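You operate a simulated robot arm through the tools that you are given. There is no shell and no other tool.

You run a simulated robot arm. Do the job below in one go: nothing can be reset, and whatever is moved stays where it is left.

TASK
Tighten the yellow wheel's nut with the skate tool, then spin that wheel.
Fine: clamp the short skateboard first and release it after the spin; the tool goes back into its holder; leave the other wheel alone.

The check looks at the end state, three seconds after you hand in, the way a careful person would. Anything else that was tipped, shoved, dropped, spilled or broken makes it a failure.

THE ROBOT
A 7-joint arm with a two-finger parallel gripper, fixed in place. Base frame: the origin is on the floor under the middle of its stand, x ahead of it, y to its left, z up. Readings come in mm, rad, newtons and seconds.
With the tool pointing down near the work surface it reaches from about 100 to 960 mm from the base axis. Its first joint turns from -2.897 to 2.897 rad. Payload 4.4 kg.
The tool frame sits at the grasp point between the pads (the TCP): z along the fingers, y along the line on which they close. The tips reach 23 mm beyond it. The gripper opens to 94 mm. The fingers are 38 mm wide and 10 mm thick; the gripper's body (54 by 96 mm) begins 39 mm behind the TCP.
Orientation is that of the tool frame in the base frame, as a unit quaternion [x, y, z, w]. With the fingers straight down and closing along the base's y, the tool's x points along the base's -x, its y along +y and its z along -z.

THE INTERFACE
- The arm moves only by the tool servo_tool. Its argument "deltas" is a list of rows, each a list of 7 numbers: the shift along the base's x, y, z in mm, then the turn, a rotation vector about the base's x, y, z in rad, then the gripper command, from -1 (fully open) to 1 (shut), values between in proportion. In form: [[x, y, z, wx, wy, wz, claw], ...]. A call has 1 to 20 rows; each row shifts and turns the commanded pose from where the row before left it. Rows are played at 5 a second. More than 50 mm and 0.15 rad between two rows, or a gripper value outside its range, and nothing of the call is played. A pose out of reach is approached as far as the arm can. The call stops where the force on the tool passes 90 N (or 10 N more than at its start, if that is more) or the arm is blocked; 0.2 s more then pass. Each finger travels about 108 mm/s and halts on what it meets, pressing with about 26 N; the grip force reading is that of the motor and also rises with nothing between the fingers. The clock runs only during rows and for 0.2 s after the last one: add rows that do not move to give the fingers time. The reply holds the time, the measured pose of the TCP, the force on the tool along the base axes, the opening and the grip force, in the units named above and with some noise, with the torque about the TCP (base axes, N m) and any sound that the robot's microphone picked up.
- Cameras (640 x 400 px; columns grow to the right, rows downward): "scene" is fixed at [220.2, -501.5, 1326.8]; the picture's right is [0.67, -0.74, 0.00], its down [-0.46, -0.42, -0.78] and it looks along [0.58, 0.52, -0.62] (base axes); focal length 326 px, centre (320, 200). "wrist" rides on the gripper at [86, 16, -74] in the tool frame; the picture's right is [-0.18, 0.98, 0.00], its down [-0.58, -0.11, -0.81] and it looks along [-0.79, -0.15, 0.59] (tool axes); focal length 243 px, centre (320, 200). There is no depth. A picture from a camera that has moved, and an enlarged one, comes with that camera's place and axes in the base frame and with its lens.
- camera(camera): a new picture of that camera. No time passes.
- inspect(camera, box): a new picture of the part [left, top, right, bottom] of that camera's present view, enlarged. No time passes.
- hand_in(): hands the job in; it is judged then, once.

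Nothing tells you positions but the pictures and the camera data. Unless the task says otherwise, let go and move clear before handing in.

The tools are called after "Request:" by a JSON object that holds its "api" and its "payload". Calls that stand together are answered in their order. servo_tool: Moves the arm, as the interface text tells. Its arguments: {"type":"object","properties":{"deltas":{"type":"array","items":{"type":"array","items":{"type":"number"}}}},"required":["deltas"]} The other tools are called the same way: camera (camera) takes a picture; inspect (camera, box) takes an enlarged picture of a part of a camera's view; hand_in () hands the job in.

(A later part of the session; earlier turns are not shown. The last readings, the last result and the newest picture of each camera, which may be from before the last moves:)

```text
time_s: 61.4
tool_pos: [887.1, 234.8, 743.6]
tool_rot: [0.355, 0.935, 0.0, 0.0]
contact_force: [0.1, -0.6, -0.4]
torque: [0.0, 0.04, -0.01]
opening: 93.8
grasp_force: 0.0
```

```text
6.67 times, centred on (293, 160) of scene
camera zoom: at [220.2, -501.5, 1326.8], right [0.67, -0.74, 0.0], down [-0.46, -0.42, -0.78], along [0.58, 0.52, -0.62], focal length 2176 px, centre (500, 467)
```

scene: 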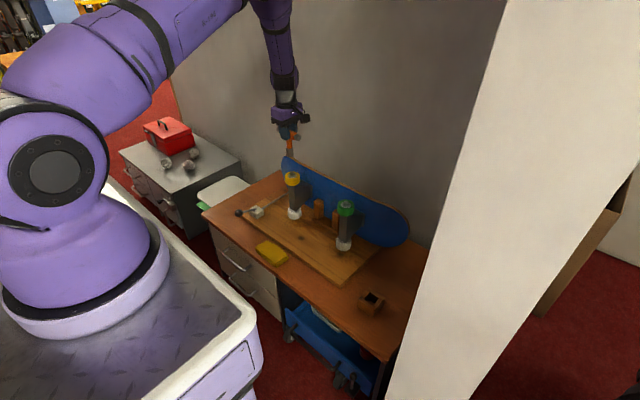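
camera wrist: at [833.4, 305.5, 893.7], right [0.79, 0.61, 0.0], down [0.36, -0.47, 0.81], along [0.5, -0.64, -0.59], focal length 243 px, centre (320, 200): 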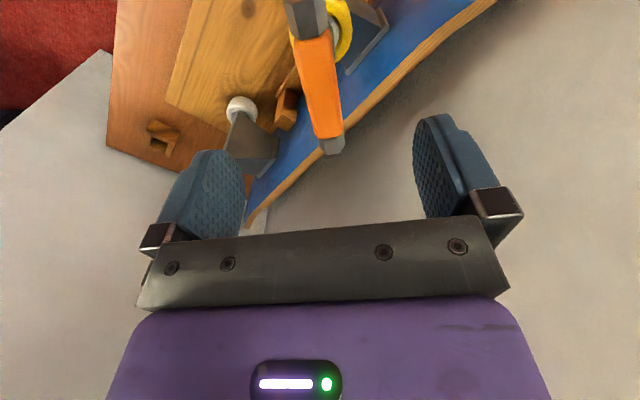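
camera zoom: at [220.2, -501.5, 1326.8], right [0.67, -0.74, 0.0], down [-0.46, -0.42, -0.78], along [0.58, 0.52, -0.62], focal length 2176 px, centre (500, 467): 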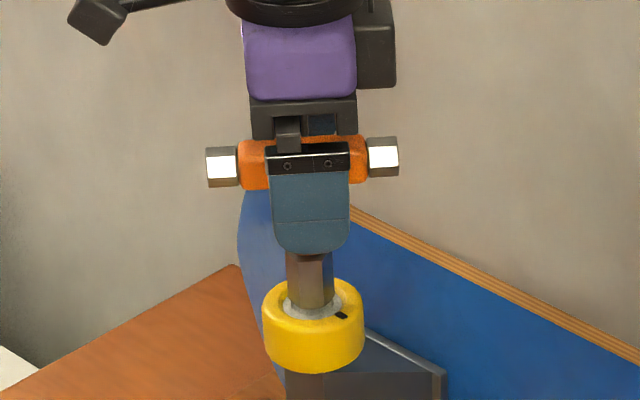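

Request:
{"api": "servo_tool", "payload": {"deltas": [[0, 0, 0, 0, 0, 0, 0.2], [0, 0, 0, 0, 0, 0, 0.45], [0, 0, 0, 0, 0, 0, 0.8], [0, 0, 0, 0, 0, 0, 0.8], [0, 0, 0, 0, 0, 0, 0.8]]}}

Request:
{"api": "inspect", "payload": {"camera": "wrist", "box": [180, 0, 460, 240]}}

```text
time_s: 62.6
tool_pos: [888.4, 235.9, 743.1]
tool_rot: [0.355, 0.935, 0.0, 0.0]
contact_force: [2.1, 1.0, -0.3]
torque: [0.14, -0.12, 0.03]
opening: 21.8
grasp_force: 25.9
```

```text
1.67 times, centred on (320, 120) of wrist
camera zoom: at [833.7, 305.4, 817.9], right [0.79, 0.61, 0.0], down [0.36, -0.47, 0.81], along [0.49, -0.64, -0.59], focal length 404 px, centre (320, 333)
```

zoom: 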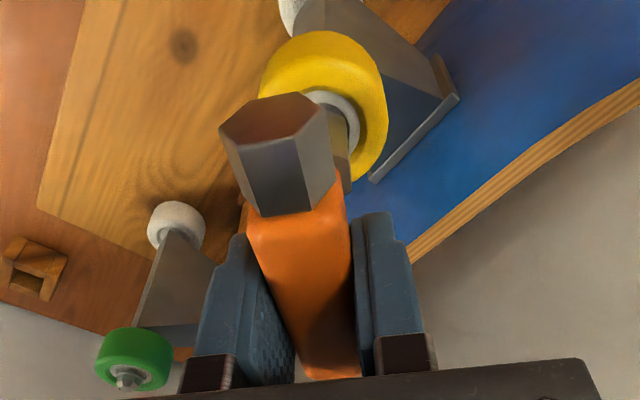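

Gripped flat again. I'll turn clockwise in small steps to find where the torque comes in, which confirms whether the nut is still tight.

Request:
{"api": "servo_tool", "payload": {"deltas": [[0.2, 0.1, -0.3, 0, 0, -0.05, 0.9], [0, 0, 0, 0, 0, -0.05, 0.9], [0, 0, 0, 0, 0, 0, 0.9]]}}

Request:
{"api": "servo_tool", "payload": {"deltas": [[0, 0, 0, 0, 0, -0.05, 0.9], [0, 0, 0, 0, 0, 0, 0.9]]}}

Request:
{"api": "servo_tool", "payload": {"deltas": [[0, 0, 0, 0, 0, -0.05, 0.9], [0, 0, 0, 0, 0, 0, 0.9]]}}

```text
time_s: 63.4
tool_pos: [888.8, 235.7, 742.3]
tool_rot: [0.402, 0.916, 0.001, 0.0]
contact_force: [1.8, -0.9, 6.5]
torque: [-0.08, -0.08, -0.01]
opening: 21.6
grasp_force: 26.2
```

```text
time_s: 64.0
tool_pos: [888.0, 235.7, 742.1]
tool_rot: [0.425, 0.905, 0.001, 0.001]
contact_force: [2.2, -1.2, 7.9]
torque: [-0.14, -0.22, 0.17]
opening: 21.7
grasp_force: 26.2
```

```text
time_s: 64.6
tool_pos: [887.3, 235.5, 742.4]
tool_rot: [0.447, 0.895, 0.001, 0.001]
contact_force: [2.5, -1.3, 7.1]
torque: [-0.11, -0.15, 0.45]
opening: 21.8
grasp_force: 26.3
```

Torque reappears at about -50°, consistent with the nut still at its stop. I'll give one more firm turn, then back off into the free play before lifting.

Request:
{"api": "servo_tool", "payload": {"deltas": [[0, 0, 0, 0, 0, -0.06, 1], [0, 0, 0, 0, 0, -0.06, 1], [0, 0, 0, 0, 0, 0, 1], [0, 0, 0, 0, 0, 0, 1]]}}

Request:
{"api": "servo_tool", "payload": {"deltas": [[0, 0, 0, 0, 0, 0.06, 1], [0, 0, 0, 0, 0, 0.06, 1], [0, 0, 0, 0, 0, 0.06, 1], [0, 0, 0, 0, 0, 0.06, 1], [0, 0, 0, 0, 0, 0, 1]]}}

```text
time_s: 65.6
tool_pos: [887.2, 235.2, 741.5]
tool_rot: [0.499, 0.867, 0.0, 0.0]
contact_force: [0.3, 1.4, 9.6]
torque: [0.13, 0.08, 0.79]
opening: 23.9
grasp_force: 26.0
```

```text
time_s: 66.8
tool_pos: [888.2, 235.8, 742.7]
tool_rot: [0.392, 0.92, 0.0, 0.0]
contact_force: [2.3, 1.5, 5.4]
torque: [0.08, -0.14, 0.05]
opening: 21.6
grasp_force: 26.0
```

Request:
{"api": "servo_tool", "payload": {"deltas": [[0.2, 0.1, 0.5, 0, 0, 0.04, 1], [0, 0, 1, 0, 0, 0, 1], [0, 0, 0, 0, 0, 0, 1]]}}

Request:
{"api": "servo_tool", "payload": {"deltas": [[0, 0, 1.5, 0, 0, 0, 1], [0, 0, 1.5, 0, 0, 0, 1], [0, 0, 0, 0, 0, 0, 1]]}}

Request:
{"api": "inspect", "payload": {"camera": "scene", "box": [275, 130, 311, 190]}}

```text
time_s: 67.6
tool_pos: [888.4, 235.1, 743.2]
tool_rot: [0.374, 0.928, 0.001, 0.0]
contact_force: [3.1, 1.7, -4.3]
torque: [0.2, -0.2, 0.04]
opening: 21.6
grasp_force: 26.3
```

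```text
time_s: 68.4
tool_pos: [888.8, 235.6, 747.2]
tool_rot: [0.373, 0.928, 0.0, 0.001]
contact_force: [-0.3, -0.6, -1.3]
torque: [0.05, 0.04, -0.02]
opening: 21.8
grasp_force: 26.1
```

```text
6.67 times, centred on (293, 160) of scene
camera zoom: at [220.2, -501.5, 1326.8], right [0.67, -0.74, 0.0], down [-0.46, -0.42, -0.78], along [0.58, 0.52, -0.62], focal length 2176 px, centre (500, 467)
```

zoom: 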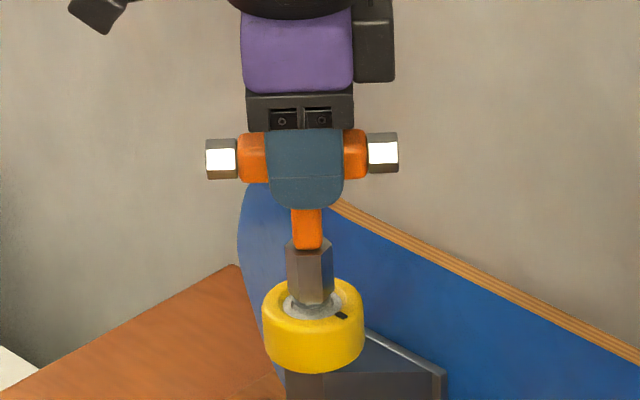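

The tool is now rising with the gripper. I'll continue up.

Request:
{"api": "servo_tool", "payload": {"deltas": [[0, 0, 2, 0, 0, 0, 1], [0, 0, 3, 0, 0, 0, 1], [0, 0, 4, 0, 0, 0, 1], [0, 0, 8, 0, 0, 0, 1], [0, 0, 15, 0, 0, 0, 1], [0, 0, 25, 0, 0, 0, 1], [0, 0, 30, 0, 0, 0, 1], [0, 0, 0, 0, 0, 0, 1]]}}

Request:
{"api": "inspect", "payload": {"camera": "scene", "box": [275, 110, 320, 190]}}

Request:
{"api": "inspect", "payload": {"camera": "scene", "box": [280, 165, 304, 195]}}

Request:
{"api": "camera", "payload": {"camera": "wrist"}}

```text
time_s: 70.2
tool_pos: [888.0, 234.9, 833.1]
tool_rot: [0.373, 0.928, 0.0, 0.0]
contact_force: [0.3, -0.9, -1.0]
torque: [-0.02, 0.0, 0.01]
opening: 21.8
grasp_force: 26.3
```

```text
5.00 times, centred on (298, 150) of scene
camera zoom: at [220.2, -501.5, 1326.8], right [0.67, -0.74, 0.0], down [-0.46, -0.42, -0.78], along [0.58, 0.52, -0.62], focal length 1632 px, centre (432, 450)
```

zoom: 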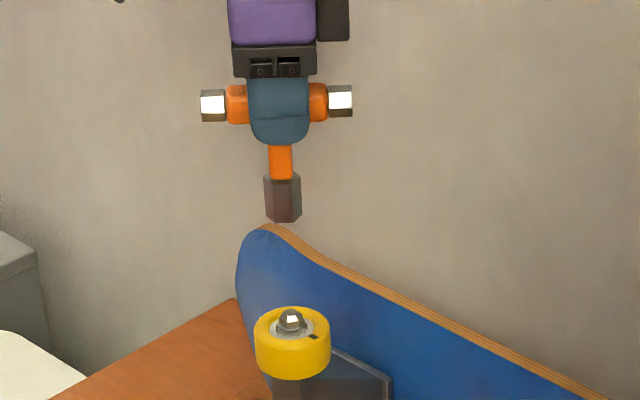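

```text
13.33 times, centred on (292, 180) of scene
camera zoom: at [220.2, -501.5, 1326.8], right [0.67, -0.74, 0.0], down [-0.46, -0.42, -0.78], along [0.58, 0.52, -0.62], focal length 4351 px, centre (693, 467)
```

zoom: 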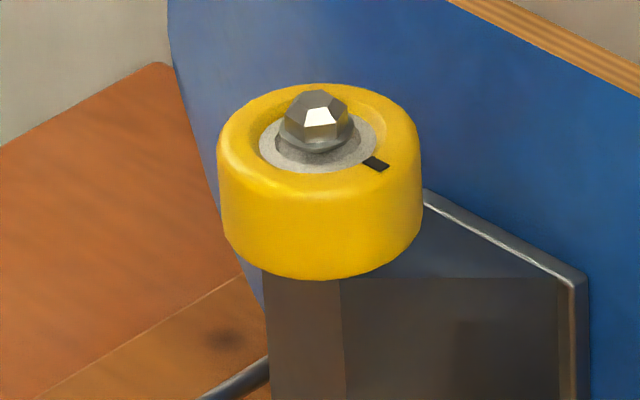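

```text
taken
camera wrist: at [837.0, 308.1, 907.9], right [0.81, 0.58, 0.0], down [0.34, -0.48, 0.81], along [0.47, -0.66, -0.59], focal length 243 px, centre (320, 200)
```

wrist: 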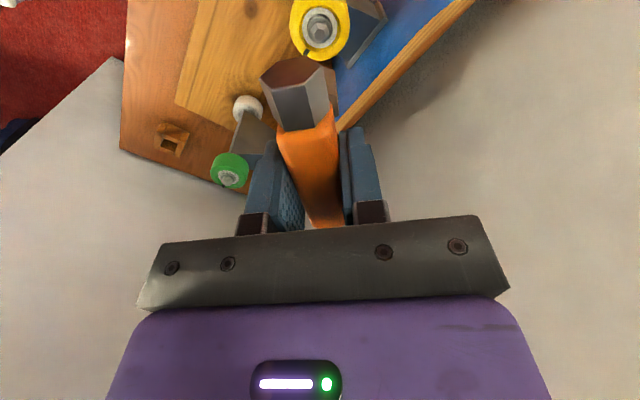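

The nut's flange now sits flush on the wheel's bearing, so it is tight. I'll carry the tool back above its holder, turning it back to its original orientation on the way.

Request:
{"api": "servo_tool", "payload": {"deltas": [[-7, -26.65, 0, 0, 0, 0.13737, 1], [-7, -26.65, 0, 0, 0, 0.13737, 1], [-7, -26.65, 0, 0, 0, 0.13737, 1], [-7, -26.65, 0, 0, 0, 0.13737, 1], [-7, -26.65, 0, 0, 0, 0.13737, 1], [-7, -26.65, 0, 0, 0, 0.13737, 1], [-7, -26.65, 0, 0, 0, 0.13737, 1], [-7, -26.65, 0, 0, 0, 0.13737, 1], [-7, -26.65, 0, 0, 0, 0.13737, 1], [-7, -26.65, 0, 0, 0, 0.13737, 1], [-7, -26.65, 0, 0, 0, 0.13737, 1], [-7, -26.65, 0, 0, 0, 0.13737, 1], [-7, -26.65, 0, 0, 0, 0.13737, 1], [-7, -26.65, 0, 0, 0, 0.13737, 1], [-7, -26.65, 0, 0, 0, 0.13737, 1], [-7, -26.65, 0, 0, 0, 0.13737, 1], [-7, -26.65, 0, 0, 0, 0.13737, 1], [0, 0, 0, 0, 0, 0, 1], [0, 0, 0, 0, 0, 0, 1]]}}

Request:
{"api": "camera", "payload": {"camera": "scene"}}

```text
time_s: 74.2
tool_pos: [768.7, -216.4, 834.7]
tool_rot: [0.707, -0.707, 0.0, 0.0]
contact_force: [-0.1, 1.5, -1.7]
torque: [0.03, -0.01, 0.0]
opening: 22.0
grasp_force: 26.2
```

```text
taken
```

scene: 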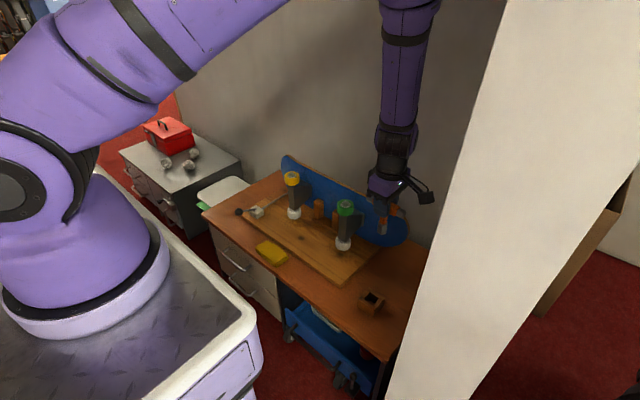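

I'll lower to the same height as the earlier reference pictures (z≈648) and compare the tool with the holder.

Request:
{"api": "servo_tool", "payload": {"deltas": [[0, -0.5, -45, 0, 0, 0, 1], [0, -0.5, -45, 0, 0, 0, 1], [0, -0.5, -45, 0, 0, 0, 1], [0, 0, -45, 0, 0, 0, 1], [0, 0, -6, 0, 0, 0, 1], [0, 0, 0, 0, 0, 0, 1], [0, 0, 0, 0, 0, 0, 1]]}}

Request:
{"api": "inspect", "payload": {"camera": "scene", "box": [320, 200, 440, 320]}}

Request:
{"api": "camera", "payload": {"camera": "wrist"}}

```text
time_s: 75.8
tool_pos: [768.9, -218.9, 647.2]
tool_rot: [-0.706, 0.708, -0.001, 0.0]
contact_force: [0.6, -0.2, -1.3]
torque: [0.0, -0.01, 0.03]
opening: 21.7
grasp_force: 26.1
```

```text
3.33 times, centred on (380, 260) of scene
camera zoom: at [220.2, -501.5, 1326.8], right [0.67, -0.74, 0.0], down [-0.46, -0.42, -0.78], along [0.58, 0.52, -0.62], focal length 1088 px, centre (120, 0)
```

zoom: 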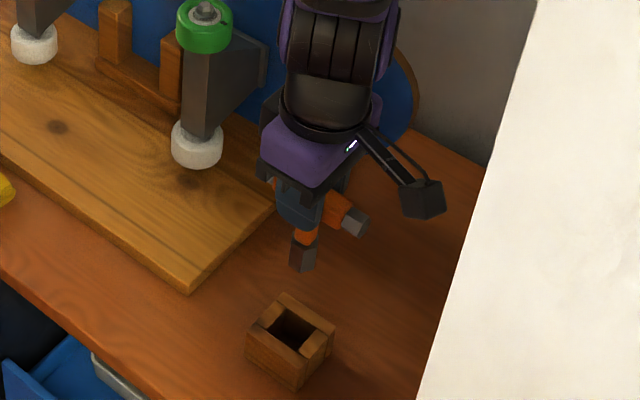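

```text
taken
camera wrist: at [752.6, -303.5, 722.0], right [-0.98, 0.18, 0.0], down [0.11, 0.58, 0.81], along [0.15, 0.79, -0.59], focal length 243 px, centre (320, 200)
```

wrist: 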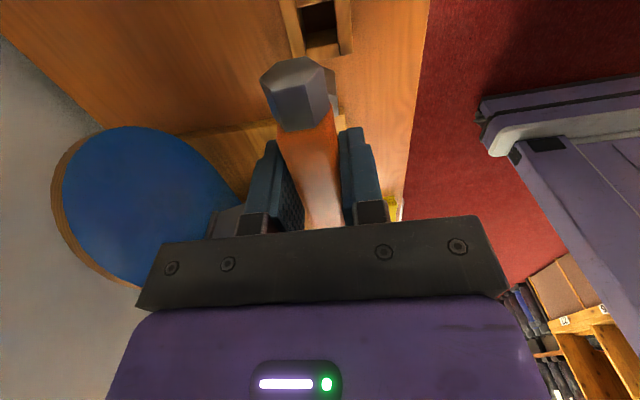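

Request:
{"api": "inspect", "payload": {"camera": "scene", "box": [200, 140, 420, 278]}}

Request:
{"api": "inspect", "payload": {"camera": "scene", "box": [230, 160, 330, 222]}}

```text
2.90 times, centred on (310, 209) of scene
camera zoom: at [220.2, -501.5, 1326.8], right [0.67, -0.74, 0.0], down [-0.46, -0.42, -0.78], along [0.58, 0.52, -0.62], focal length 946 px, centre (349, 174)
```

zoom: 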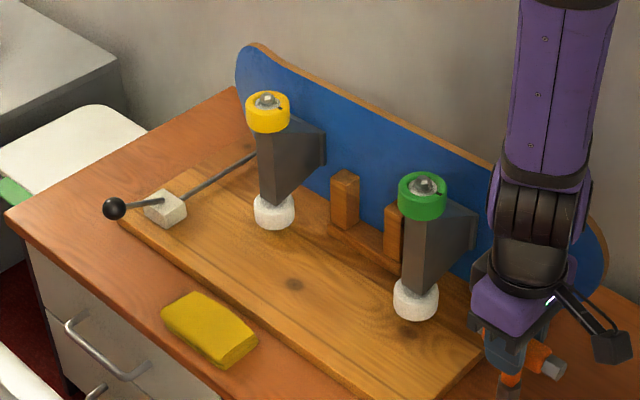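

```text
6.40 times, centred on (280, 191) of scene
camera zoom: at [220.2, -501.5, 1326.8], right [0.67, -0.74, 0.0], down [-0.46, -0.42, -0.78], along [0.58, 0.52, -0.62], focal length 2089 px, centre (576, 258)
```

zoom: 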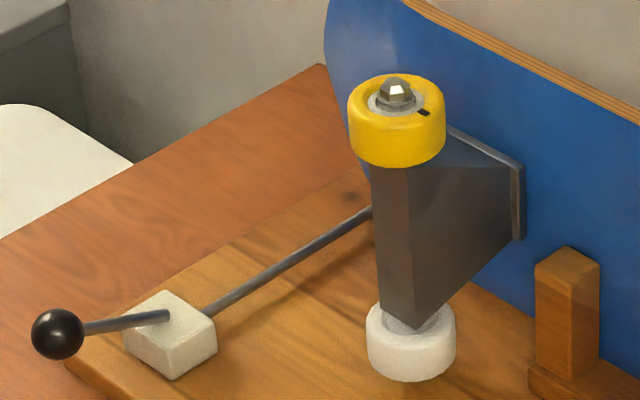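

The board and lever look in place, and the tool hangs about 1–2 mm toward -y compared with the reference. I'll correct that and lower it into the holder in steps.

Request:
{"api": "servo_tool", "payload": {"deltas": [[0, 1.2, -25, 0, 0, 0, 1], [0, 0, -25, 0, 0, 0, 1], [0, 0, -15, 0, 0, 0, 1], [0, 0, 0, 0, 0, 0, 1]]}}

Request:
{"api": "inspect", "payload": {"camera": "scene", "box": [340, 250, 400, 320]}}

Request:
{"api": "inspect", "payload": {"camera": "wrist", "box": [240, 0, 400, 120]}}

```text
time_s: 76.8
tool_pos: [770.2, -217.3, 581.3]
tool_rot: [0.707, -0.707, -0.001, 0.0]
contact_force: [-0.4, 0.2, -1.9]
torque: [-0.01, 0.02, 0.02]
opening: 21.5
grasp_force: 26.2
```

```text
5.71 times, centred on (370, 285) of scene
camera zoom: at [220.2, -501.5, 1326.8], right [0.67, -0.74, 0.0], down [-0.46, -0.42, -0.78], along [0.58, 0.52, -0.62], focal length 1865 px, centre (34, -286)
```

zoom: 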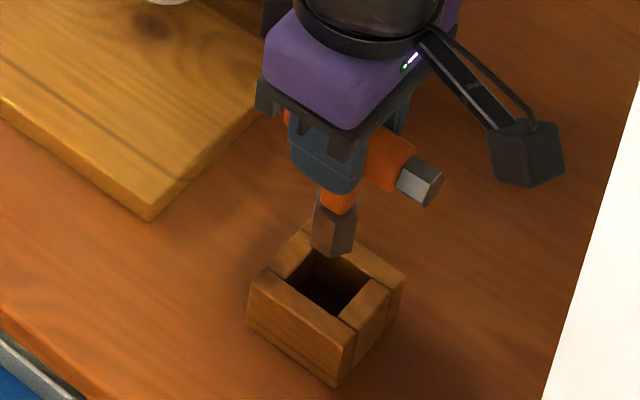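

```text
3.33 times, centred on (320, 60) of wrist
camera zoom: at [753.2, -302.5, 657.0], right [-0.98, 0.18, 0.0], down [0.11, 0.58, 0.81], along [0.15, 0.79, -0.59], focal length 809 px, centre (320, 667)
```

zoom: 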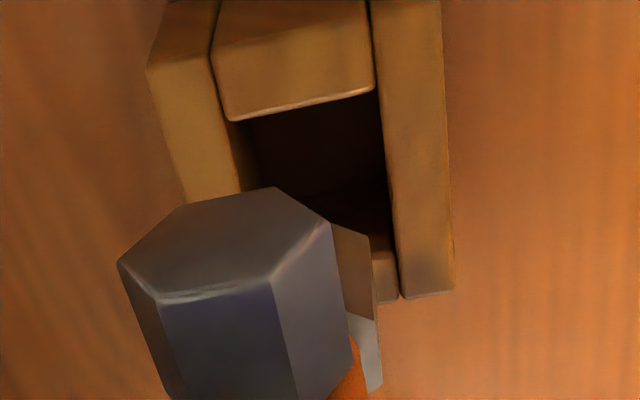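

Request:
{"api": "servo_tool", "payload": {"deltas": [[0, 0, -15, 0, 0, 0, 1], [0, 0, -10, 0, 0, 0, 1], [0, 0, -5, 0, 0, 0, 1], [0, 0, -5, 0, 0, 0, 1], [0, 0, 0, 0, 0, 0, 1]]}}

Request:
{"api": "inspect", "payload": {"camera": "scene", "box": [340, 250, 400, 320]}}

```text
time_s: 78.0
tool_pos: [768.1, -217.3, 547.7]
tool_rot: [-0.707, 0.707, 0.001, -0.001]
contact_force: [0.2, 0.4, -2.0]
torque: [-0.02, -0.03, 0.01]
opening: 21.7
grasp_force: 26.2
```

```text
5.71 times, centred on (370, 285) of scene
camera zoom: at [220.2, -501.5, 1326.8], right [0.67, -0.74, 0.0], down [-0.46, -0.42, -0.78], along [0.58, 0.52, -0.62], focal length 1865 px, centre (34, -286)
```

zoom: 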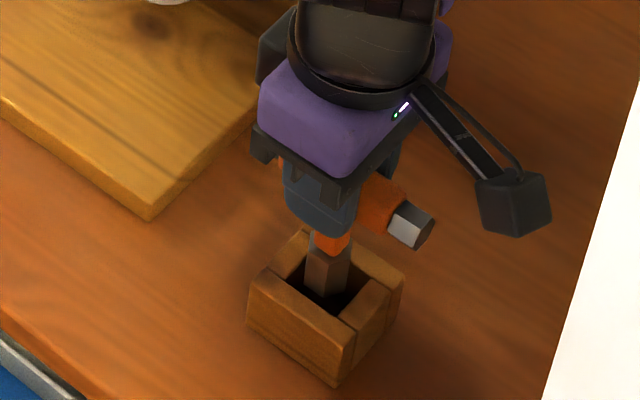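

The socket is entering the hole without contact. I'll continue down slowly.

Request:
{"api": "servo_tool", "payload": {"deltas": [[0, 0, -6, 0, 0, 0, 1], [0, 0, -6, 0, 0, 0, 1], [0, 0, -6, 0, 0, 0, 1], [0, 0, -6, 0, 0, 0, 1], [0, 0, 0, 0, 0, 0, 1]]}}

Request:
{"api": "inspect", "payload": {"camera": "scene", "box": [340, 250, 400, 320]}}

```text
time_s: 79.2
tool_pos: [769.6, -216.6, 524.0]
tool_rot: [-0.706, 0.708, 0.001, 0.0]
contact_force: [-0.3, -0.1, -1.8]
torque: [0.0, 0.02, 0.01]
opening: 21.8
grasp_force: 26.2
```

```text
5.71 times, centred on (370, 285) of scene
camera zoom: at [220.2, -501.5, 1326.8], right [0.67, -0.74, 0.0], down [-0.46, -0.42, -0.78], along [0.58, 0.52, -0.62], focal length 1865 px, centre (34, -286)
```

zoom: 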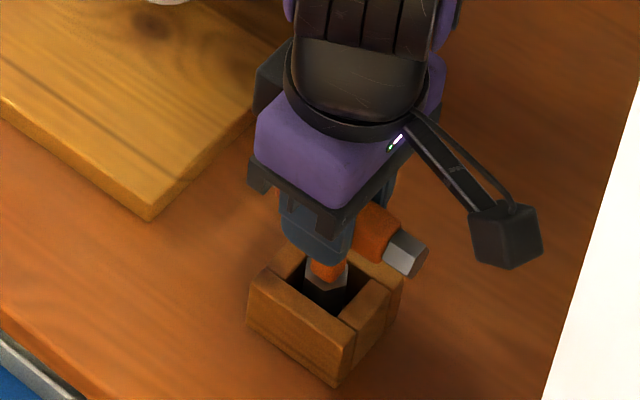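

Request:
{"api": "servo_tool", "payload": {"deltas": [[0, 0, -4, 0, 0, 0, 1], [0, 0, -4, 0, 0, 0, 1], [0, 0, 0, 0, 0, 0, 1]]}}

Request:
{"api": "servo_tool", "payload": {"deltas": [[0, 0, -2, 0, 0, 0, 1], [0, 0, -2, 0, 0, 0, 1], [0, 0, 0, 0, 0, 0, 1]]}}

```text
time_s: 80.0
tool_pos: [768.1, -218.0, 514.9]
tool_rot: [0.707, -0.707, -0.001, 0.0]
contact_force: [1.0, 0.0, -0.8]
torque: [-0.02, 0.02, 0.0]
opening: 21.7
grasp_force: 25.8
```

```text
time_s: 80.8
tool_pos: [767.4, -218.3, 511.9]
tool_rot: [-0.707, 0.707, 0.0, 0.001]
contact_force: [-0.1, 0.7, -1.1]
torque: [0.02, 0.0, 0.03]
opening: 21.5
grasp_force: 26.2
```

Request:
{"api": "servo_tool", "payload": {"deltas": [[0, 0, -1.5, 0, 0, 0, 1], [0, 0, 0, 0, 0, 0, 1]]}}

Request:
{"api": "servo_tool", "payload": {"deltas": [[0, 0, -1.5, 0, 0, 0, 1], [0, 0, 0, 0, 0, 0, 1]]}}

Request:
{"api": "inspect", "payload": {"camera": "scene", "box": [340, 250, 400, 320]}}

```text
time_s: 81.4
tool_pos: [770.3, -215.4, 508.9]
tool_rot: [-0.706, 0.708, -0.001, 0.0]
contact_force: [0.4, -0.2, -1.5]
torque: [-0.02, 0.01, -0.02]
opening: 21.8
grasp_force: 26.2
```

```text
time_s: 82.0
tool_pos: [769.5, -217.7, 508.3]
tool_rot: [-0.706, 0.708, 0.0, 0.0]
contact_force: [0.9, 0.2, -1.2]
torque: [0.0, -0.01, -0.01]
opening: 21.7
grasp_force: 26.8
```

```text
5.71 times, centred on (370, 285) of scene
camera zoom: at [220.2, -501.5, 1326.8], right [0.67, -0.74, 0.0], down [-0.46, -0.42, -0.78], along [0.58, 0.52, -0.62], focal length 1865 px, centre (34, -286)
```

zoom: 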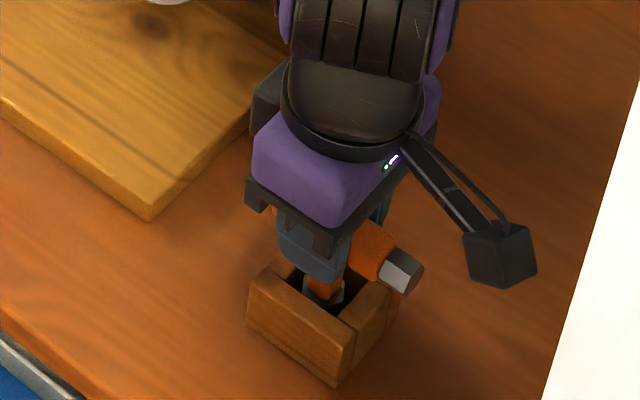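

Request:
{"api": "servo_tool", "payload": {"deltas": [[0, 0, -1.5, 0, 0, 0, 1], [0, 0, 0, 0, 0, 0, 1]]}}

Request:
{"api": "servo_tool", "payload": {"deltas": [[0, 0, -1.5, 0, 0, 0, 1], [0, 0, 0, 0, 0, 0, 1]]}}

```text
time_s: 82.6
tool_pos: [770.9, -217.0, 507.3]
tool_rot: [-0.707, 0.707, 0.0, -0.001]
contact_force: [-3.7, 0.8, 16.3]
torque: [-0.02, 0.16, 0.0]
opening: 21.7
grasp_force: 25.8
```

```text
time_s: 83.2
tool_pos: [768.4, -216.3, 506.4]
tool_rot: [-0.707, 0.708, 0.0, 0.0]
contact_force: [-2.6, 1.0, 22.5]
torque: [0.01, 0.05, 0.06]
opening: 21.9
grasp_force: 25.5
```

The tool is resting on the bottom of its holder. I'll relieve the pressure and open the gripper slowly.

Request:
{"api": "servo_tool", "payload": {"deltas": [[0, 0, 1.8, 0, 0, 0, 1], [0, 0, 0, 0, 0, 0, 1], [0, 0, 0, 0, 0, 0, 0.4], [0, 0, 0, 0, 0, 0, 0.1], [0, 0, 0, 0, 0, 0, -0.4], [0, 0, 0, 0, 0, 0, -1], [0, 0, 0, 0, 0, 0, -1]]}}

Request:
{"api": "inspect", "payload": {"camera": "scene", "box": [340, 250, 400, 320]}}

Request:
{"api": "camera", "payload": {"camera": "wrist"}}

```text
time_s: 84.8
tool_pos: [769.0, -217.9, 507.5]
tool_rot: [-0.707, 0.707, -0.001, 0.001]
contact_force: [-0.4, -1.1, -1.0]
torque: [0.0, 0.01, 0.01]
opening: 93.9
grasp_force: 0.0
```

```text
5.71 times, centred on (370, 285) of scene
camera zoom: at [220.2, -501.5, 1326.8], right [0.67, -0.74, 0.0], down [-0.46, -0.42, -0.78], along [0.58, 0.52, -0.62], focal length 1865 px, centre (34, -286)
```

zoom: 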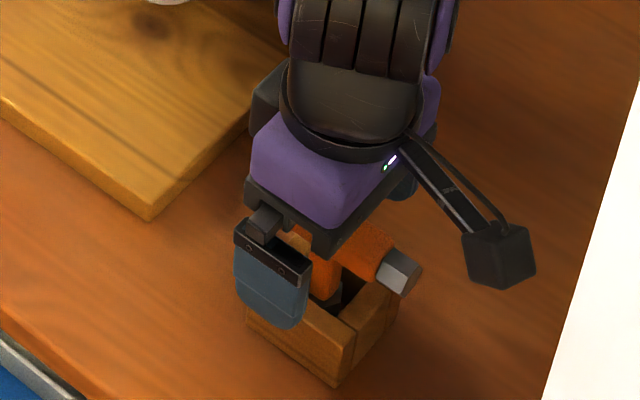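

```text
taken
camera wrist: at [752.8, -302.5, 582.5], right [-0.98, 0.18, 0.0], down [0.11, 0.58, 0.81], along [0.15, 0.79, -0.59], focal length 243 px, centre (320, 200)
```

wrist: 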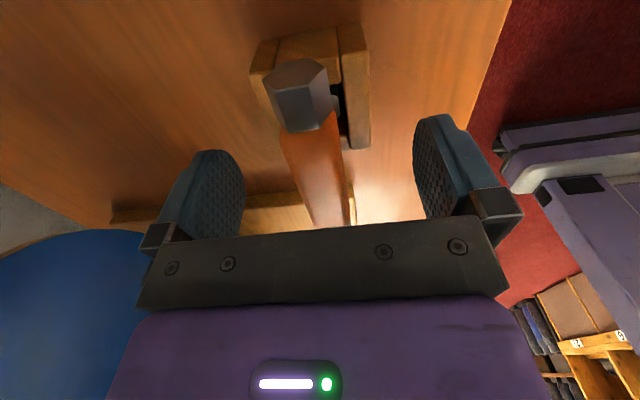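

Released; the tool stands in its holder. I'll lift straight up and check it.

Request:
{"api": "servo_tool", "payload": {"deltas": [[0, 0, 20, 0, 0, 0, -1], [0, 0, 40, 0, 0, 0, -1], [0, 0, 45, 0, 0, 0, -1], [0, 0, 45, 0, 0, 0, -1], [0, 0, 45, 0, 0, 0, -1], [0, 0, 45, 0, 0, 0, -1], [0, 0, 0, 0, 0, 0, -1]]}}

Request:
{"api": "inspect", "payload": {"camera": "scene", "box": [320, 260, 420, 322]}}

Request:
{"api": "inspect", "payload": {"camera": "scene", "box": [230, 160, 330, 222]}}

```text
time_s: 86.4
tool_pos: [768.9, -217.7, 746.3]
tool_rot: [-0.706, 0.708, 0.001, 0.0]
contact_force: [-0.5, -0.9, -0.2]
torque: [0.02, 0.0, 0.0]
opening: 93.9
grasp_force: 0.1
```

```text
6.40 times, centred on (370, 291) of scene
camera zoom: at [220.2, -501.5, 1326.8], right [0.67, -0.74, 0.0], down [-0.46, -0.42, -0.78], along [0.58, 0.52, -0.62], focal length 2089 px, centre (0, -382)
```

zoom: 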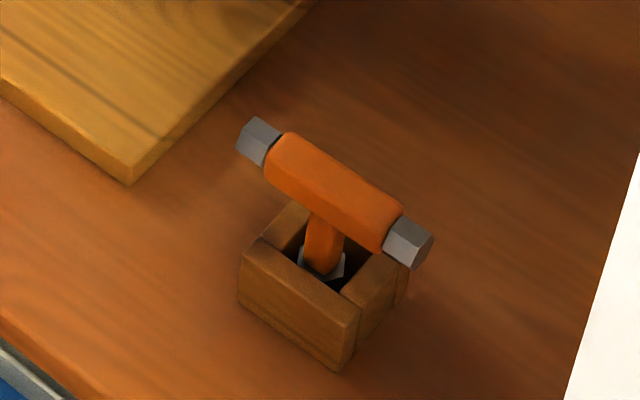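

```text
6.40 times, centred on (280, 191) of scene
camera zoom: at [220.2, -501.5, 1326.8], right [0.67, -0.74, 0.0], down [-0.46, -0.42, -0.78], along [0.58, 0.52, -0.62], focal length 2089 px, centre (576, 258)
```

zoom: 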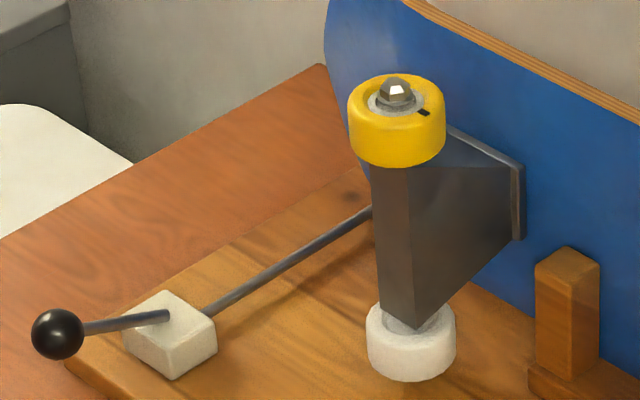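

The tool is back in its holder, and the lever and board are unchanged. Next I'll spin the yellow wheel: closed fingers beside it on the robot's side, feeling for contact first. I'll move there now.

Request:
{"api": "servo_tool", "payload": {"deltas": [[3, 45.3, 0, 0, 0, 0, 1], [3, 45.3, 0, 0, 0, 0, 1], [3, 45.3, 0, 0, 0, 0, 1], [3, 45.3, 0, 0, 0, 0, 1], [3, 45.3, 0, 0, 0, 0, 1], [3, 45.3, 0, 0, 0, 0, 1], [3, 45.3, 0, 0, 0, 0, 1], [3, 45.3, 0, 0, 0, 0, 1], [3, 45.3, 0, 0, 0, 0, 1], [3, 45.3, 0, 0, 0, 0, 1], [15, 0, -30, 0, 0, 0, 1], [10, 0, -40, 0, 0, 0, 1], [6, 0, -26, 0, 0, 0, 1], [0, 0, 0, 0, 0, 0, 1], [0, 0, 0, 0, 0, 0, 1]]}}

Request:
{"api": "inspect", "payload": {"camera": "scene", "box": [260, 140, 340, 220]}}

Request:
{"api": "camera", "payload": {"camera": "wrist"}}

```text
time_s: 89.6
tool_pos: [829.7, 236.3, 651.4]
tool_rot: [0.707, -0.707, 0.0, 0.0]
contact_force: [-0.3, 0.0, -0.2]
torque: [0.03, -0.02, 0.0]
opening: 0.0
grasp_force: 26.1
```

```text
5.00 times, centred on (300, 180) of scene
camera zoom: at [220.2, -501.5, 1326.8], right [0.67, -0.74, 0.0], down [-0.46, -0.42, -0.78], along [0.58, 0.52, -0.62], focal length 1632 px, centre (420, 300)
```

zoom: 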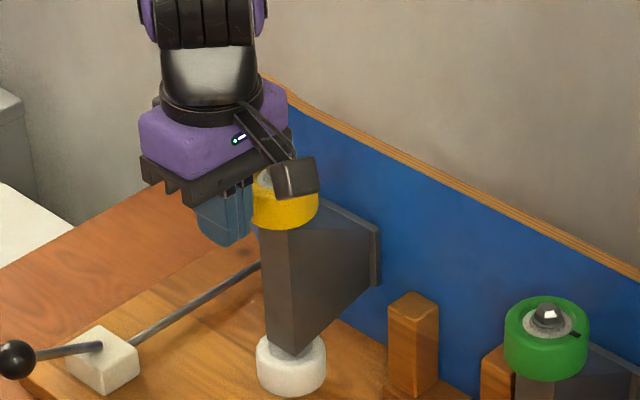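

```text
taken
camera wrist: at [813.9, 149.9, 725.7], right [-0.98, 0.18, 0.0], down [0.11, 0.58, 0.81], along [0.15, 0.79, -0.59], focal length 243 px, centre (320, 200)
```

wrist: 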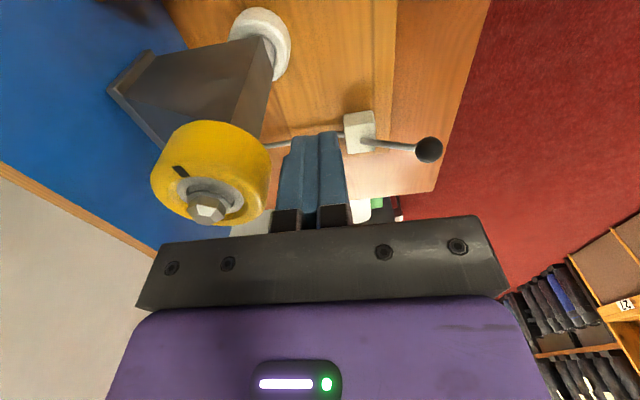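

Request:
{"api": "servo_tool", "payload": {"deltas": [[6, 0, 0, 0, 0, 0, 1], [5, 0, 0, 0, 0, 0, 1], [0, 0, 0, 0, 0, 0, 1]]}}

Request:
{"api": "servo_tool", "payload": {"deltas": [[2, 0, 0, 0, 0, 0, 1], [2, 0, 0, 0, 0, 0, 1], [0, 0, 0, 0, 0, 0, 1]]}}

Request:
{"api": "inspect", "payload": {"camera": "wrist", "box": [140, 80, 380, 230]}}

```text
time_s: 90.4
tool_pos: [842.0, 237.0, 650.4]
tool_rot: [-0.706, 0.708, 0.0, 0.0]
contact_force: [-0.7, -0.7, 0.6]
torque: [-0.01, 0.02, -0.01]
opening: 0.0
grasp_force: 25.8
```

```text
time_s: 91.2
tool_pos: [846.0, 236.2, 651.1]
tool_rot: [-0.707, 0.707, -0.001, 0.0]
contact_force: [-0.7, -0.1, 0.6]
torque: [0.02, 0.03, 0.0]
opening: 0.0
grasp_force: 26.5
```

```text
2.67 times, centred on (260, 155) of wrist
camera zoom: at [829.0, 150.2, 726.5], right [-0.98, 0.18, 0.0], down [0.11, 0.58, 0.81], along [0.15, 0.79, -0.59], focal length 647 px, centre (480, 320)
```

zoom: 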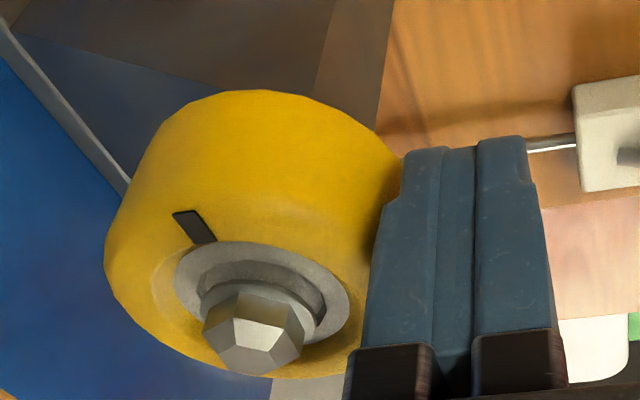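

Request:
{"api": "servo_tool", "payload": {"deltas": [[1, 0, 0, 0, 0, 0, 1], [0, 0, 0, 0, 0, 0, 1]]}}

Request:
{"api": "servo_tool", "payload": {"deltas": [[1, 0, 0, 0, 0, 0, 1], [0, 0, 0, 0, 0, 0, 1]]}}

Request:
{"api": "servo_tool", "payload": {"deltas": [[1, 0, 0, 0, 0, 0, 1], [0, 0, 0, 0, 0, 0, 1]]}}

```text
time_s: 91.8
tool_pos: [846.5, 234.6, 651.5]
tool_rot: [-0.707, 0.707, 0.0, 0.0]
contact_force: [-0.2, -0.2, -0.5]
torque: [0.0, -0.01, 0.0]
opening: 0.0
grasp_force: 26.2
```

```text
time_s: 92.4
tool_pos: [846.9, 235.4, 651.3]
tool_rot: [0.707, -0.707, 0.0, 0.001]
contact_force: [-3.5, -0.5, 1.9]
torque: [0.02, -0.06, 0.01]
opening: 0.0
grasp_force: 25.9
```

```text
time_s: 93.0
tool_pos: [847.1, 235.6, 651.4]
tool_rot: [-0.707, 0.708, 0.001, -0.001]
contact_force: [-9.2, 0.5, 2.9]
torque: [-0.04, -0.01, 0.01]
opening: 0.0
grasp_force: 26.1
```

Contact is found at about TCP x≈847. I'll back off slightly, set the start of the stroke on the -y side, and swipe along +y (clockwise spin).

Request:
{"api": "servo_tool", "payload": {"deltas": [[-8, 0, 0, 0, 0, 0, 1], [0, -20, 0, 0, 0, 0, 1], [0, 0, 0, 0, 0, 0, 1], [8, 0, 0, 0, 0, 0, 1], [0, 0, 0, 0, 0, 0, 1]]}}

Request:
{"api": "servo_tool", "payload": {"deltas": [[0.3, 25, 0, 0, 0, 0, 1], [0, 45, 0, 0, 0, 0, 1], [-5, 30, 0, 0, 0, 0, 1]]}}

Request:
{"api": "inspect", "payload": {"camera": "scene", "box": [260, 140, 340, 220]}}

Request:
{"api": "camera", "payload": {"camera": "wrist"}}

```text
time_s: 94.2
tool_pos: [847.1, 216.8, 652.5]
tool_rot: [-0.707, 0.707, 0.0, 0.0]
contact_force: [-10.6, -1.2, 3.3]
torque: [0.1, -0.05, 0.18]
opening: 0.0
grasp_force: 25.8
```

```text
time_s: 95.0
tool_pos: [845.7, 314.6, 651.3]
tool_rot: [-0.706, 0.708, 0.0, -0.001]
contact_force: [0.0, -0.2, 0.8]
torque: [0.04, 0.04, 0.02]
opening: 0.1
grasp_force: 26.2
```

```text
5.00 times, centred on (300, 180) of scene
camera zoom: at [220.2, -501.5, 1326.8], right [0.67, -0.74, 0.0], down [-0.46, -0.42, -0.78], along [0.58, 0.52, -0.62], focal length 1632 px, centre (420, 300)
```

zoom: 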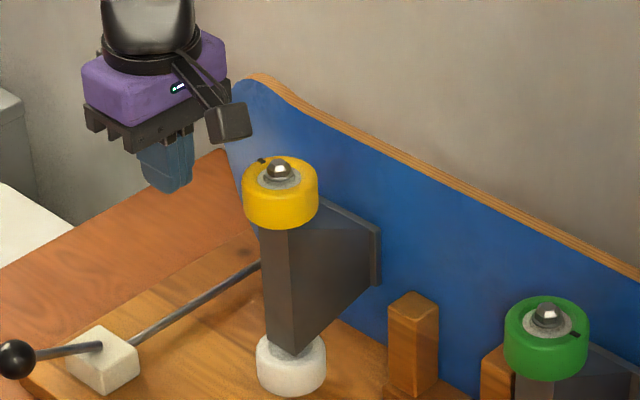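

```text
taken
camera wrist: at [829.3, 229.0, 726.7], right [-0.98, 0.19, 0.0], down [0.11, 0.58, 0.81], along [0.15, 0.79, -0.59], focal length 243 px, centre (320, 200)
```

wrist: 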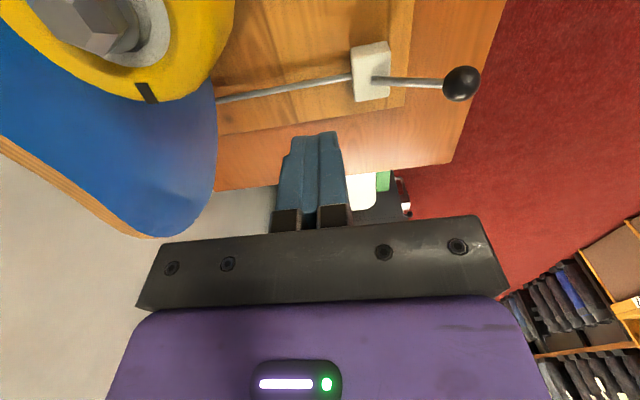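

The wheel turned: its mark has moved to the other side. I'll let a little time pass to see whether it's still spinning.

Request:
{"api": "servo_tool", "payload": {"deltas": [[0, 0, 0, 0, 0, 0, 1]]}}

Request:
{"api": "inspect", "payload": {"camera": "scene", "box": [275, 160, 311, 195]}}

Request:
{"api": "servo_tool", "payload": {"deltas": [[0, 0, 0, 0, 0, 0, 1]]}}

Request:
{"api": "inspect", "payload": {"camera": "scene", "box": [275, 160, 311, 195]}}

```text
time_s: 95.4
tool_pos: [845.5, 316.9, 650.9]
tool_rot: [-0.707, 0.708, 0.0, 0.0]
contact_force: [0.1, 0.0, 0.8]
torque: [0.05, 0.0, 0.0]
opening: 0.1
grasp_force: 26.0
```

```text
11.43 times, centred on (293, 178) of scene
camera zoom: at [220.2, -501.5, 1326.8], right [0.67, -0.74, 0.0], down [-0.46, -0.42, -0.78], along [0.58, 0.52, -0.62], focal length 3730 px, centre (629, 457)
```

zoom: 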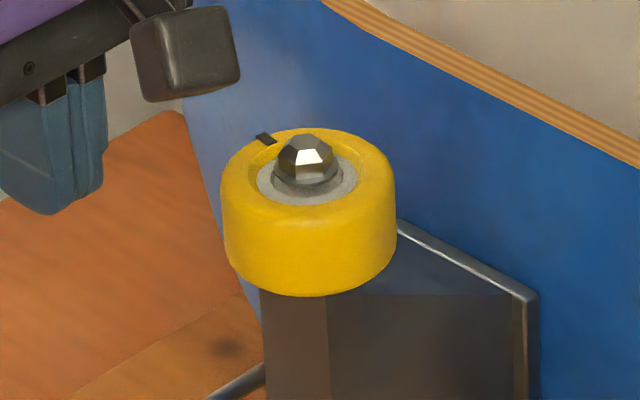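

```text
time_s: 95.8
tool_pos: [844.2, 315.9, 649.9]
tool_rot: [-0.707, 0.707, 0.0, 0.0]
contact_force: [-0.2, -0.2, 0.0]
torque: [-0.01, 0.03, -0.02]
opening: 0.0
grasp_force: 25.9
```

```text
11.43 times, centred on (293, 178) of scene
camera zoom: at [220.2, -501.5, 1326.8], right [0.67, -0.74, 0.0], down [-0.46, -0.42, -0.78], along [0.58, 0.52, -0.62], focal length 3730 px, centre (629, 457)
```

zoom: 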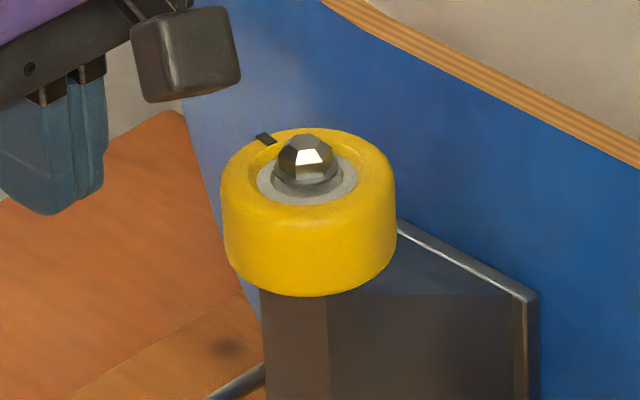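

The wheel turned about half a turn and stopped. I'll give it further, faster strokes in the same direction.

Request:
{"api": "servo_tool", "payload": {"deltas": [[-4, -30, 0, 0, 0, 0, 1], [0, -45, 0, 0, 0, 0, 1], [0, -28, 0, 0, 0, 0, 1], [0, 0, 0, 0, 0, 0, 1], [8.7, 0, 0, 0, 0, 0, 1], [0, 0, 0, 0, 0, 0, 1]]}}

Request:
{"api": "servo_tool", "payload": {"deltas": [[0, 48, 0, 0, 0, 0, 1], [0, 48, 0, 0, 0, 0, 1], [-5, 7, 0, 0, 0, 0, 1]]}}

Request:
{"api": "inspect", "payload": {"camera": "scene", "box": [275, 160, 311, 195]}}

Request:
{"api": "servo_tool", "payload": {"deltas": [[0, 0, 0, 0, 0, 0, 1]]}}

Request:
{"api": "inspect", "payload": {"camera": "scene", "box": [275, 160, 311, 195]}}

```text
time_s: 97.2
tool_pos: [848.7, 213.7, 651.7]
tool_rot: [-0.707, 0.708, 0.001, 0.0]
contact_force: [-4.1, -1.1, 0.5]
torque: [0.05, -0.03, 0.08]
opening: 0.0
grasp_force: 26.1
```

```text
time_s: 98.0
tool_pos: [842.2, 316.4, 651.7]
tool_rot: [-0.706, 0.708, 0.0, 0.0]
contact_force: [0.9, -1.0, -0.2]
torque: [0.02, -0.02, 0.0]
opening: 0.0
grasp_force: 26.1
```

```text
11.43 times, centred on (293, 178) of scene
camera zoom: at [220.2, -501.5, 1326.8], right [0.67, -0.74, 0.0], down [-0.46, -0.42, -0.78], along [0.58, 0.52, -0.62], focal length 3730 px, centre (629, 457)
```

zoom: 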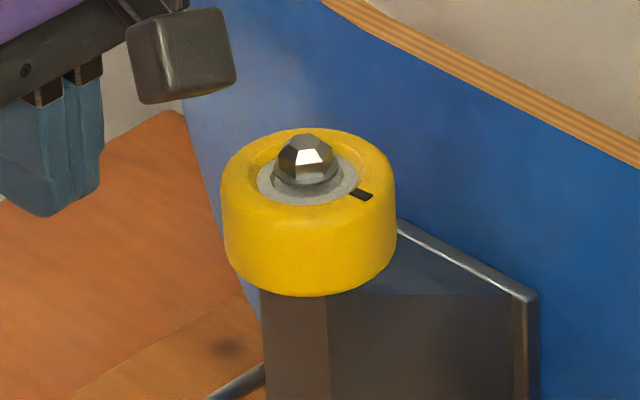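

```text
time_s: 98.4
tool_pos: [844.3, 316.3, 651.9]
tool_rot: [-0.707, 0.707, 0.0, 0.0]
contact_force: [0.2, 0.2, -0.5]
torque: [0.01, -0.03, 0.01]
opening: 0.3
grasp_force: 25.9
```

```text
11.43 times, centred on (293, 178) of scene
camera zoom: at [220.2, -501.5, 1326.8], right [0.67, -0.74, 0.0], down [-0.46, -0.42, -0.78], along [0.58, 0.52, -0.62], focal length 3730 px, centre (629, 457)
```

zoom: 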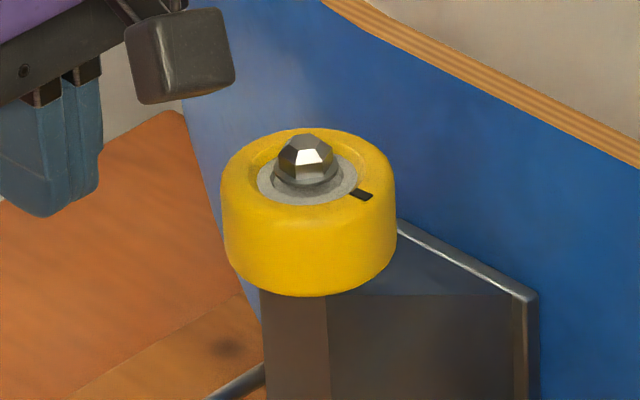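

Another half turn: one full turn in total so far. I'll give one more stroke so that the mark ends clearly displaced.

Request:
{"api": "servo_tool", "payload": {"deltas": [[-4, -30, 0, 0, 0, 0, 1], [0, -45, 0, 0, 0, 0, 1], [0, -28, 0, 0, 0, 0, 1], [0, 0, 0, 0, 0, 0, 1], [9, 0, 0, 0, 0, 0, 1], [0, 0, 0, 0, 0, 0, 1]]}}

Request:
{"api": "servo_tool", "payload": {"deltas": [[0, 48, 0, 0, 0, 0, 1], [0, 48, 0, 0, 0, 0, 1], [-5, 7, 0, 0, 0, 0, 1]]}}

Request:
{"api": "inspect", "payload": {"camera": "scene", "box": [275, 160, 311, 195]}}

Request:
{"api": "inspect", "payload": {"camera": "scene", "box": [200, 140, 420, 278]}}

```text
time_s: 99.8
tool_pos: [847.1, 212.7, 650.6]
tool_rot: [-0.707, 0.708, 0.0, -0.002]
contact_force: [-1.8, -0.2, 1.0]
torque: [0.01, 0.0, -0.02]
opening: 0.2
grasp_force: 26.4
```

```text
time_s: 100.6
tool_pos: [843.3, 316.1, 651.8]
tool_rot: [-0.706, 0.708, 0.0, -0.001]
contact_force: [-0.3, -0.2, -0.1]
torque: [0.02, -0.01, 0.0]
opening: 0.0
grasp_force: 26.7
```

```text
11.43 times, centred on (293, 178) of scene
camera zoom: at [220.2, -501.5, 1326.8], right [0.67, -0.74, 0.0], down [-0.46, -0.42, -0.78], along [0.58, 0.52, -0.62], focal length 3730 px, centre (629, 457)
```

zoom: 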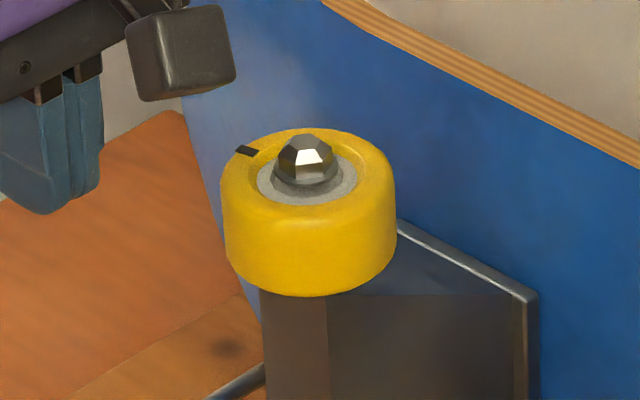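

```text
2.90 times, centred on (310, 209) of scene
camera zoom: at [220.2, -501.5, 1326.8], right [0.67, -0.74, 0.0], down [-0.46, -0.42, -0.78], along [0.58, 0.52, -0.62], focal length 946 px, centre (349, 174)
```

zoom: 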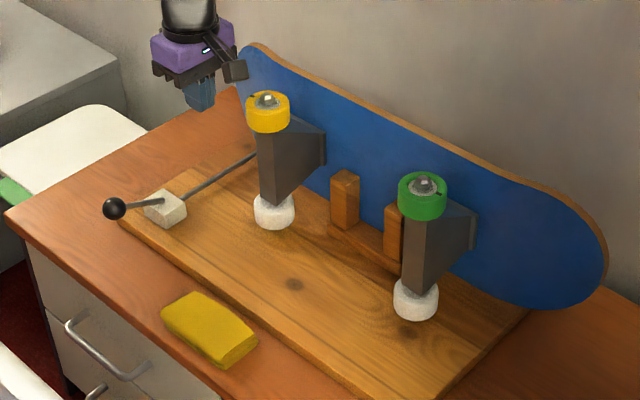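

The wheel has now been spun about one and a half turns, with the nut and board in place. Next I'll release the clamp: rise, turn the gripper back, and go above the lever's ball near (719, 371, 510).

Request:
{"api": "servo_tool", "payload": {"deltas": [[-11.3, 5, 8, 0, 0, -0.1428, 1], [-11.3, 5, 8, 0, 0, -0.1428, 1], [-11.3, 5, 0, 0, 0, -0.1428, 1], [-11.3, 5, 0, 0, 0, -0.1428, -1], [-11.3, 5, 0, 0, 0, -0.1428, -1], [-11.3, 5, 0, 0, 0, -0.1428, -1], [-11.3, 5, 0, 0, 0, -0.1428, -1], [-11.3, 5, 0, 0, 0, -0.1428, -1], [-11.3, 5, 0, 0, 0, -0.1428, -1], [-11.3, 5, 0, 0, 0, -0.1428, -1], [-11.3, 5, 0, 0, 0, -0.1428, -1], [0, 0, 0, 0, 0, 0, -1], [0, 0, 0, 0, 0, 0, -1]]}}

Request:
{"api": "camera", "payload": {"camera": "wrist"}}

Request:
{"api": "inspect", "payload": {"camera": "scene", "box": [200, 140, 300, 230]}}

```text
time_s: 103.4
tool_pos: [718.9, 371.2, 668.6]
tool_rot: [0.0, 1.0, 0.0, 0.0]
contact_force: [-0.2, -0.5, 0.5]
torque: [-0.04, -0.02, 0.0]
opening: 93.7
grasp_force: 0.0
```

```text
taken
camera wrist: at [632.4, 388.1, 743.0], right [0.19, 0.98, 0.0], down [0.58, -0.11, 0.81], along [0.79, -0.15, -0.59], focal length 243 px, centre (320, 200)
```

wrist: 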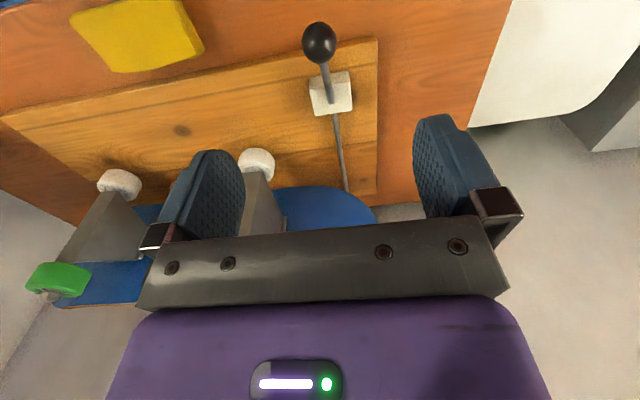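

```text
4.44 times, centred on (250, 185) of scene
camera zoom: at [220.2, -501.5, 1326.8], right [0.67, -0.74, 0.0], down [-0.46, -0.42, -0.78], along [0.58, 0.52, -0.62], focal length 1450 px, centre (631, 267)
```

zoom: 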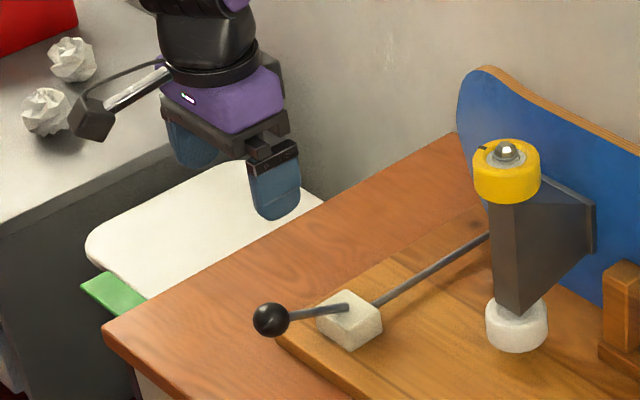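

Request:
{"api": "servo_tool", "payload": {"deltas": [[0, 0, -45, 0, 0, 0, -1], [0, 0, -45, 0, 0, 0, -1], [0, 0, -40, 0, 0, 0, -1], [0, 0, -28, 0, 0, 0, -1], [0, 0, 0, 0, 0, 0, -1], [0, 0, 0, 0, 0, 0, 0.1]]}}

Request:
{"api": "inspect", "payload": {"camera": "wrist", "box": [200, 40, 440, 240]}}

Request:
{"api": "inspect", "payload": {"camera": "scene", "box": [200, 160, 300, 240]}}

```text
time_s: 104.8
tool_pos: [719.2, 370.7, 509.6]
tool_rot: [0.0, 1.0, 0.0, -0.001]
contact_force: [-0.3, -0.8, 0.0]
torque: [-0.01, -0.02, 0.0]
opening: 42.5
grasp_force: 0.0
```

```text
2.00 times, centred on (320, 140) of wrist
camera zoom: at [631.7, 387.9, 584.5], right [0.18, 0.98, 0.0], down [0.58, -0.11, 0.81], along [0.79, -0.15, -0.59], focal length 485 px, centre (320, 320)
```

zoom: 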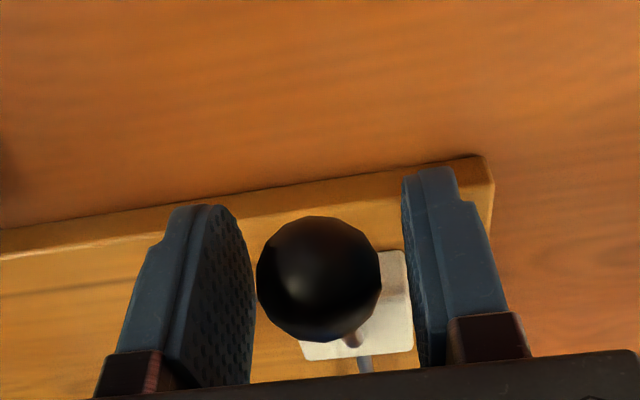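

```text
5.00 times, centred on (250, 200) of scene
camera zoom: at [220.2, -501.5, 1326.8], right [0.67, -0.74, 0.0], down [-0.46, -0.42, -0.78], along [0.58, 0.52, -0.62], focal length 1632 px, centre (670, 200)
```

zoom: 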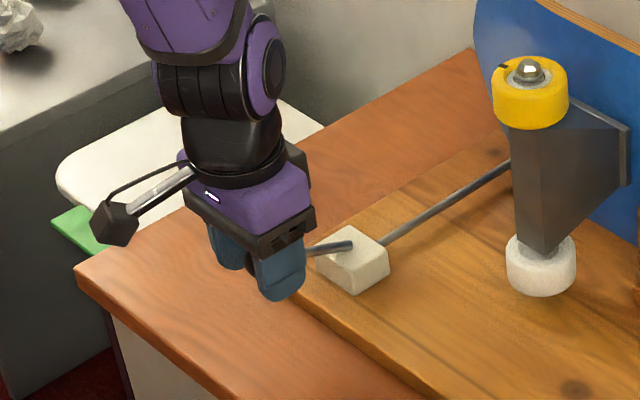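

Request:
{"api": "servo_tool", "payload": {"deltas": [[0, 0, 0, 0, 0, 0, 0.35], [0, 0, 0, 0, 0, 0, 0.6], [0, 0, 0, 0, 0, 0, 0.6]]}}

```text
time_s: 105.6
tool_pos: [719.2, 370.3, 508.5]
tool_rot: [0.001, 1.0, 0.001, 0.0]
contact_force: [0.2, -11.0, 0.7]
torque: [-0.08, -0.01, -0.02]
opening: 31.4
grasp_force: 44.5
```

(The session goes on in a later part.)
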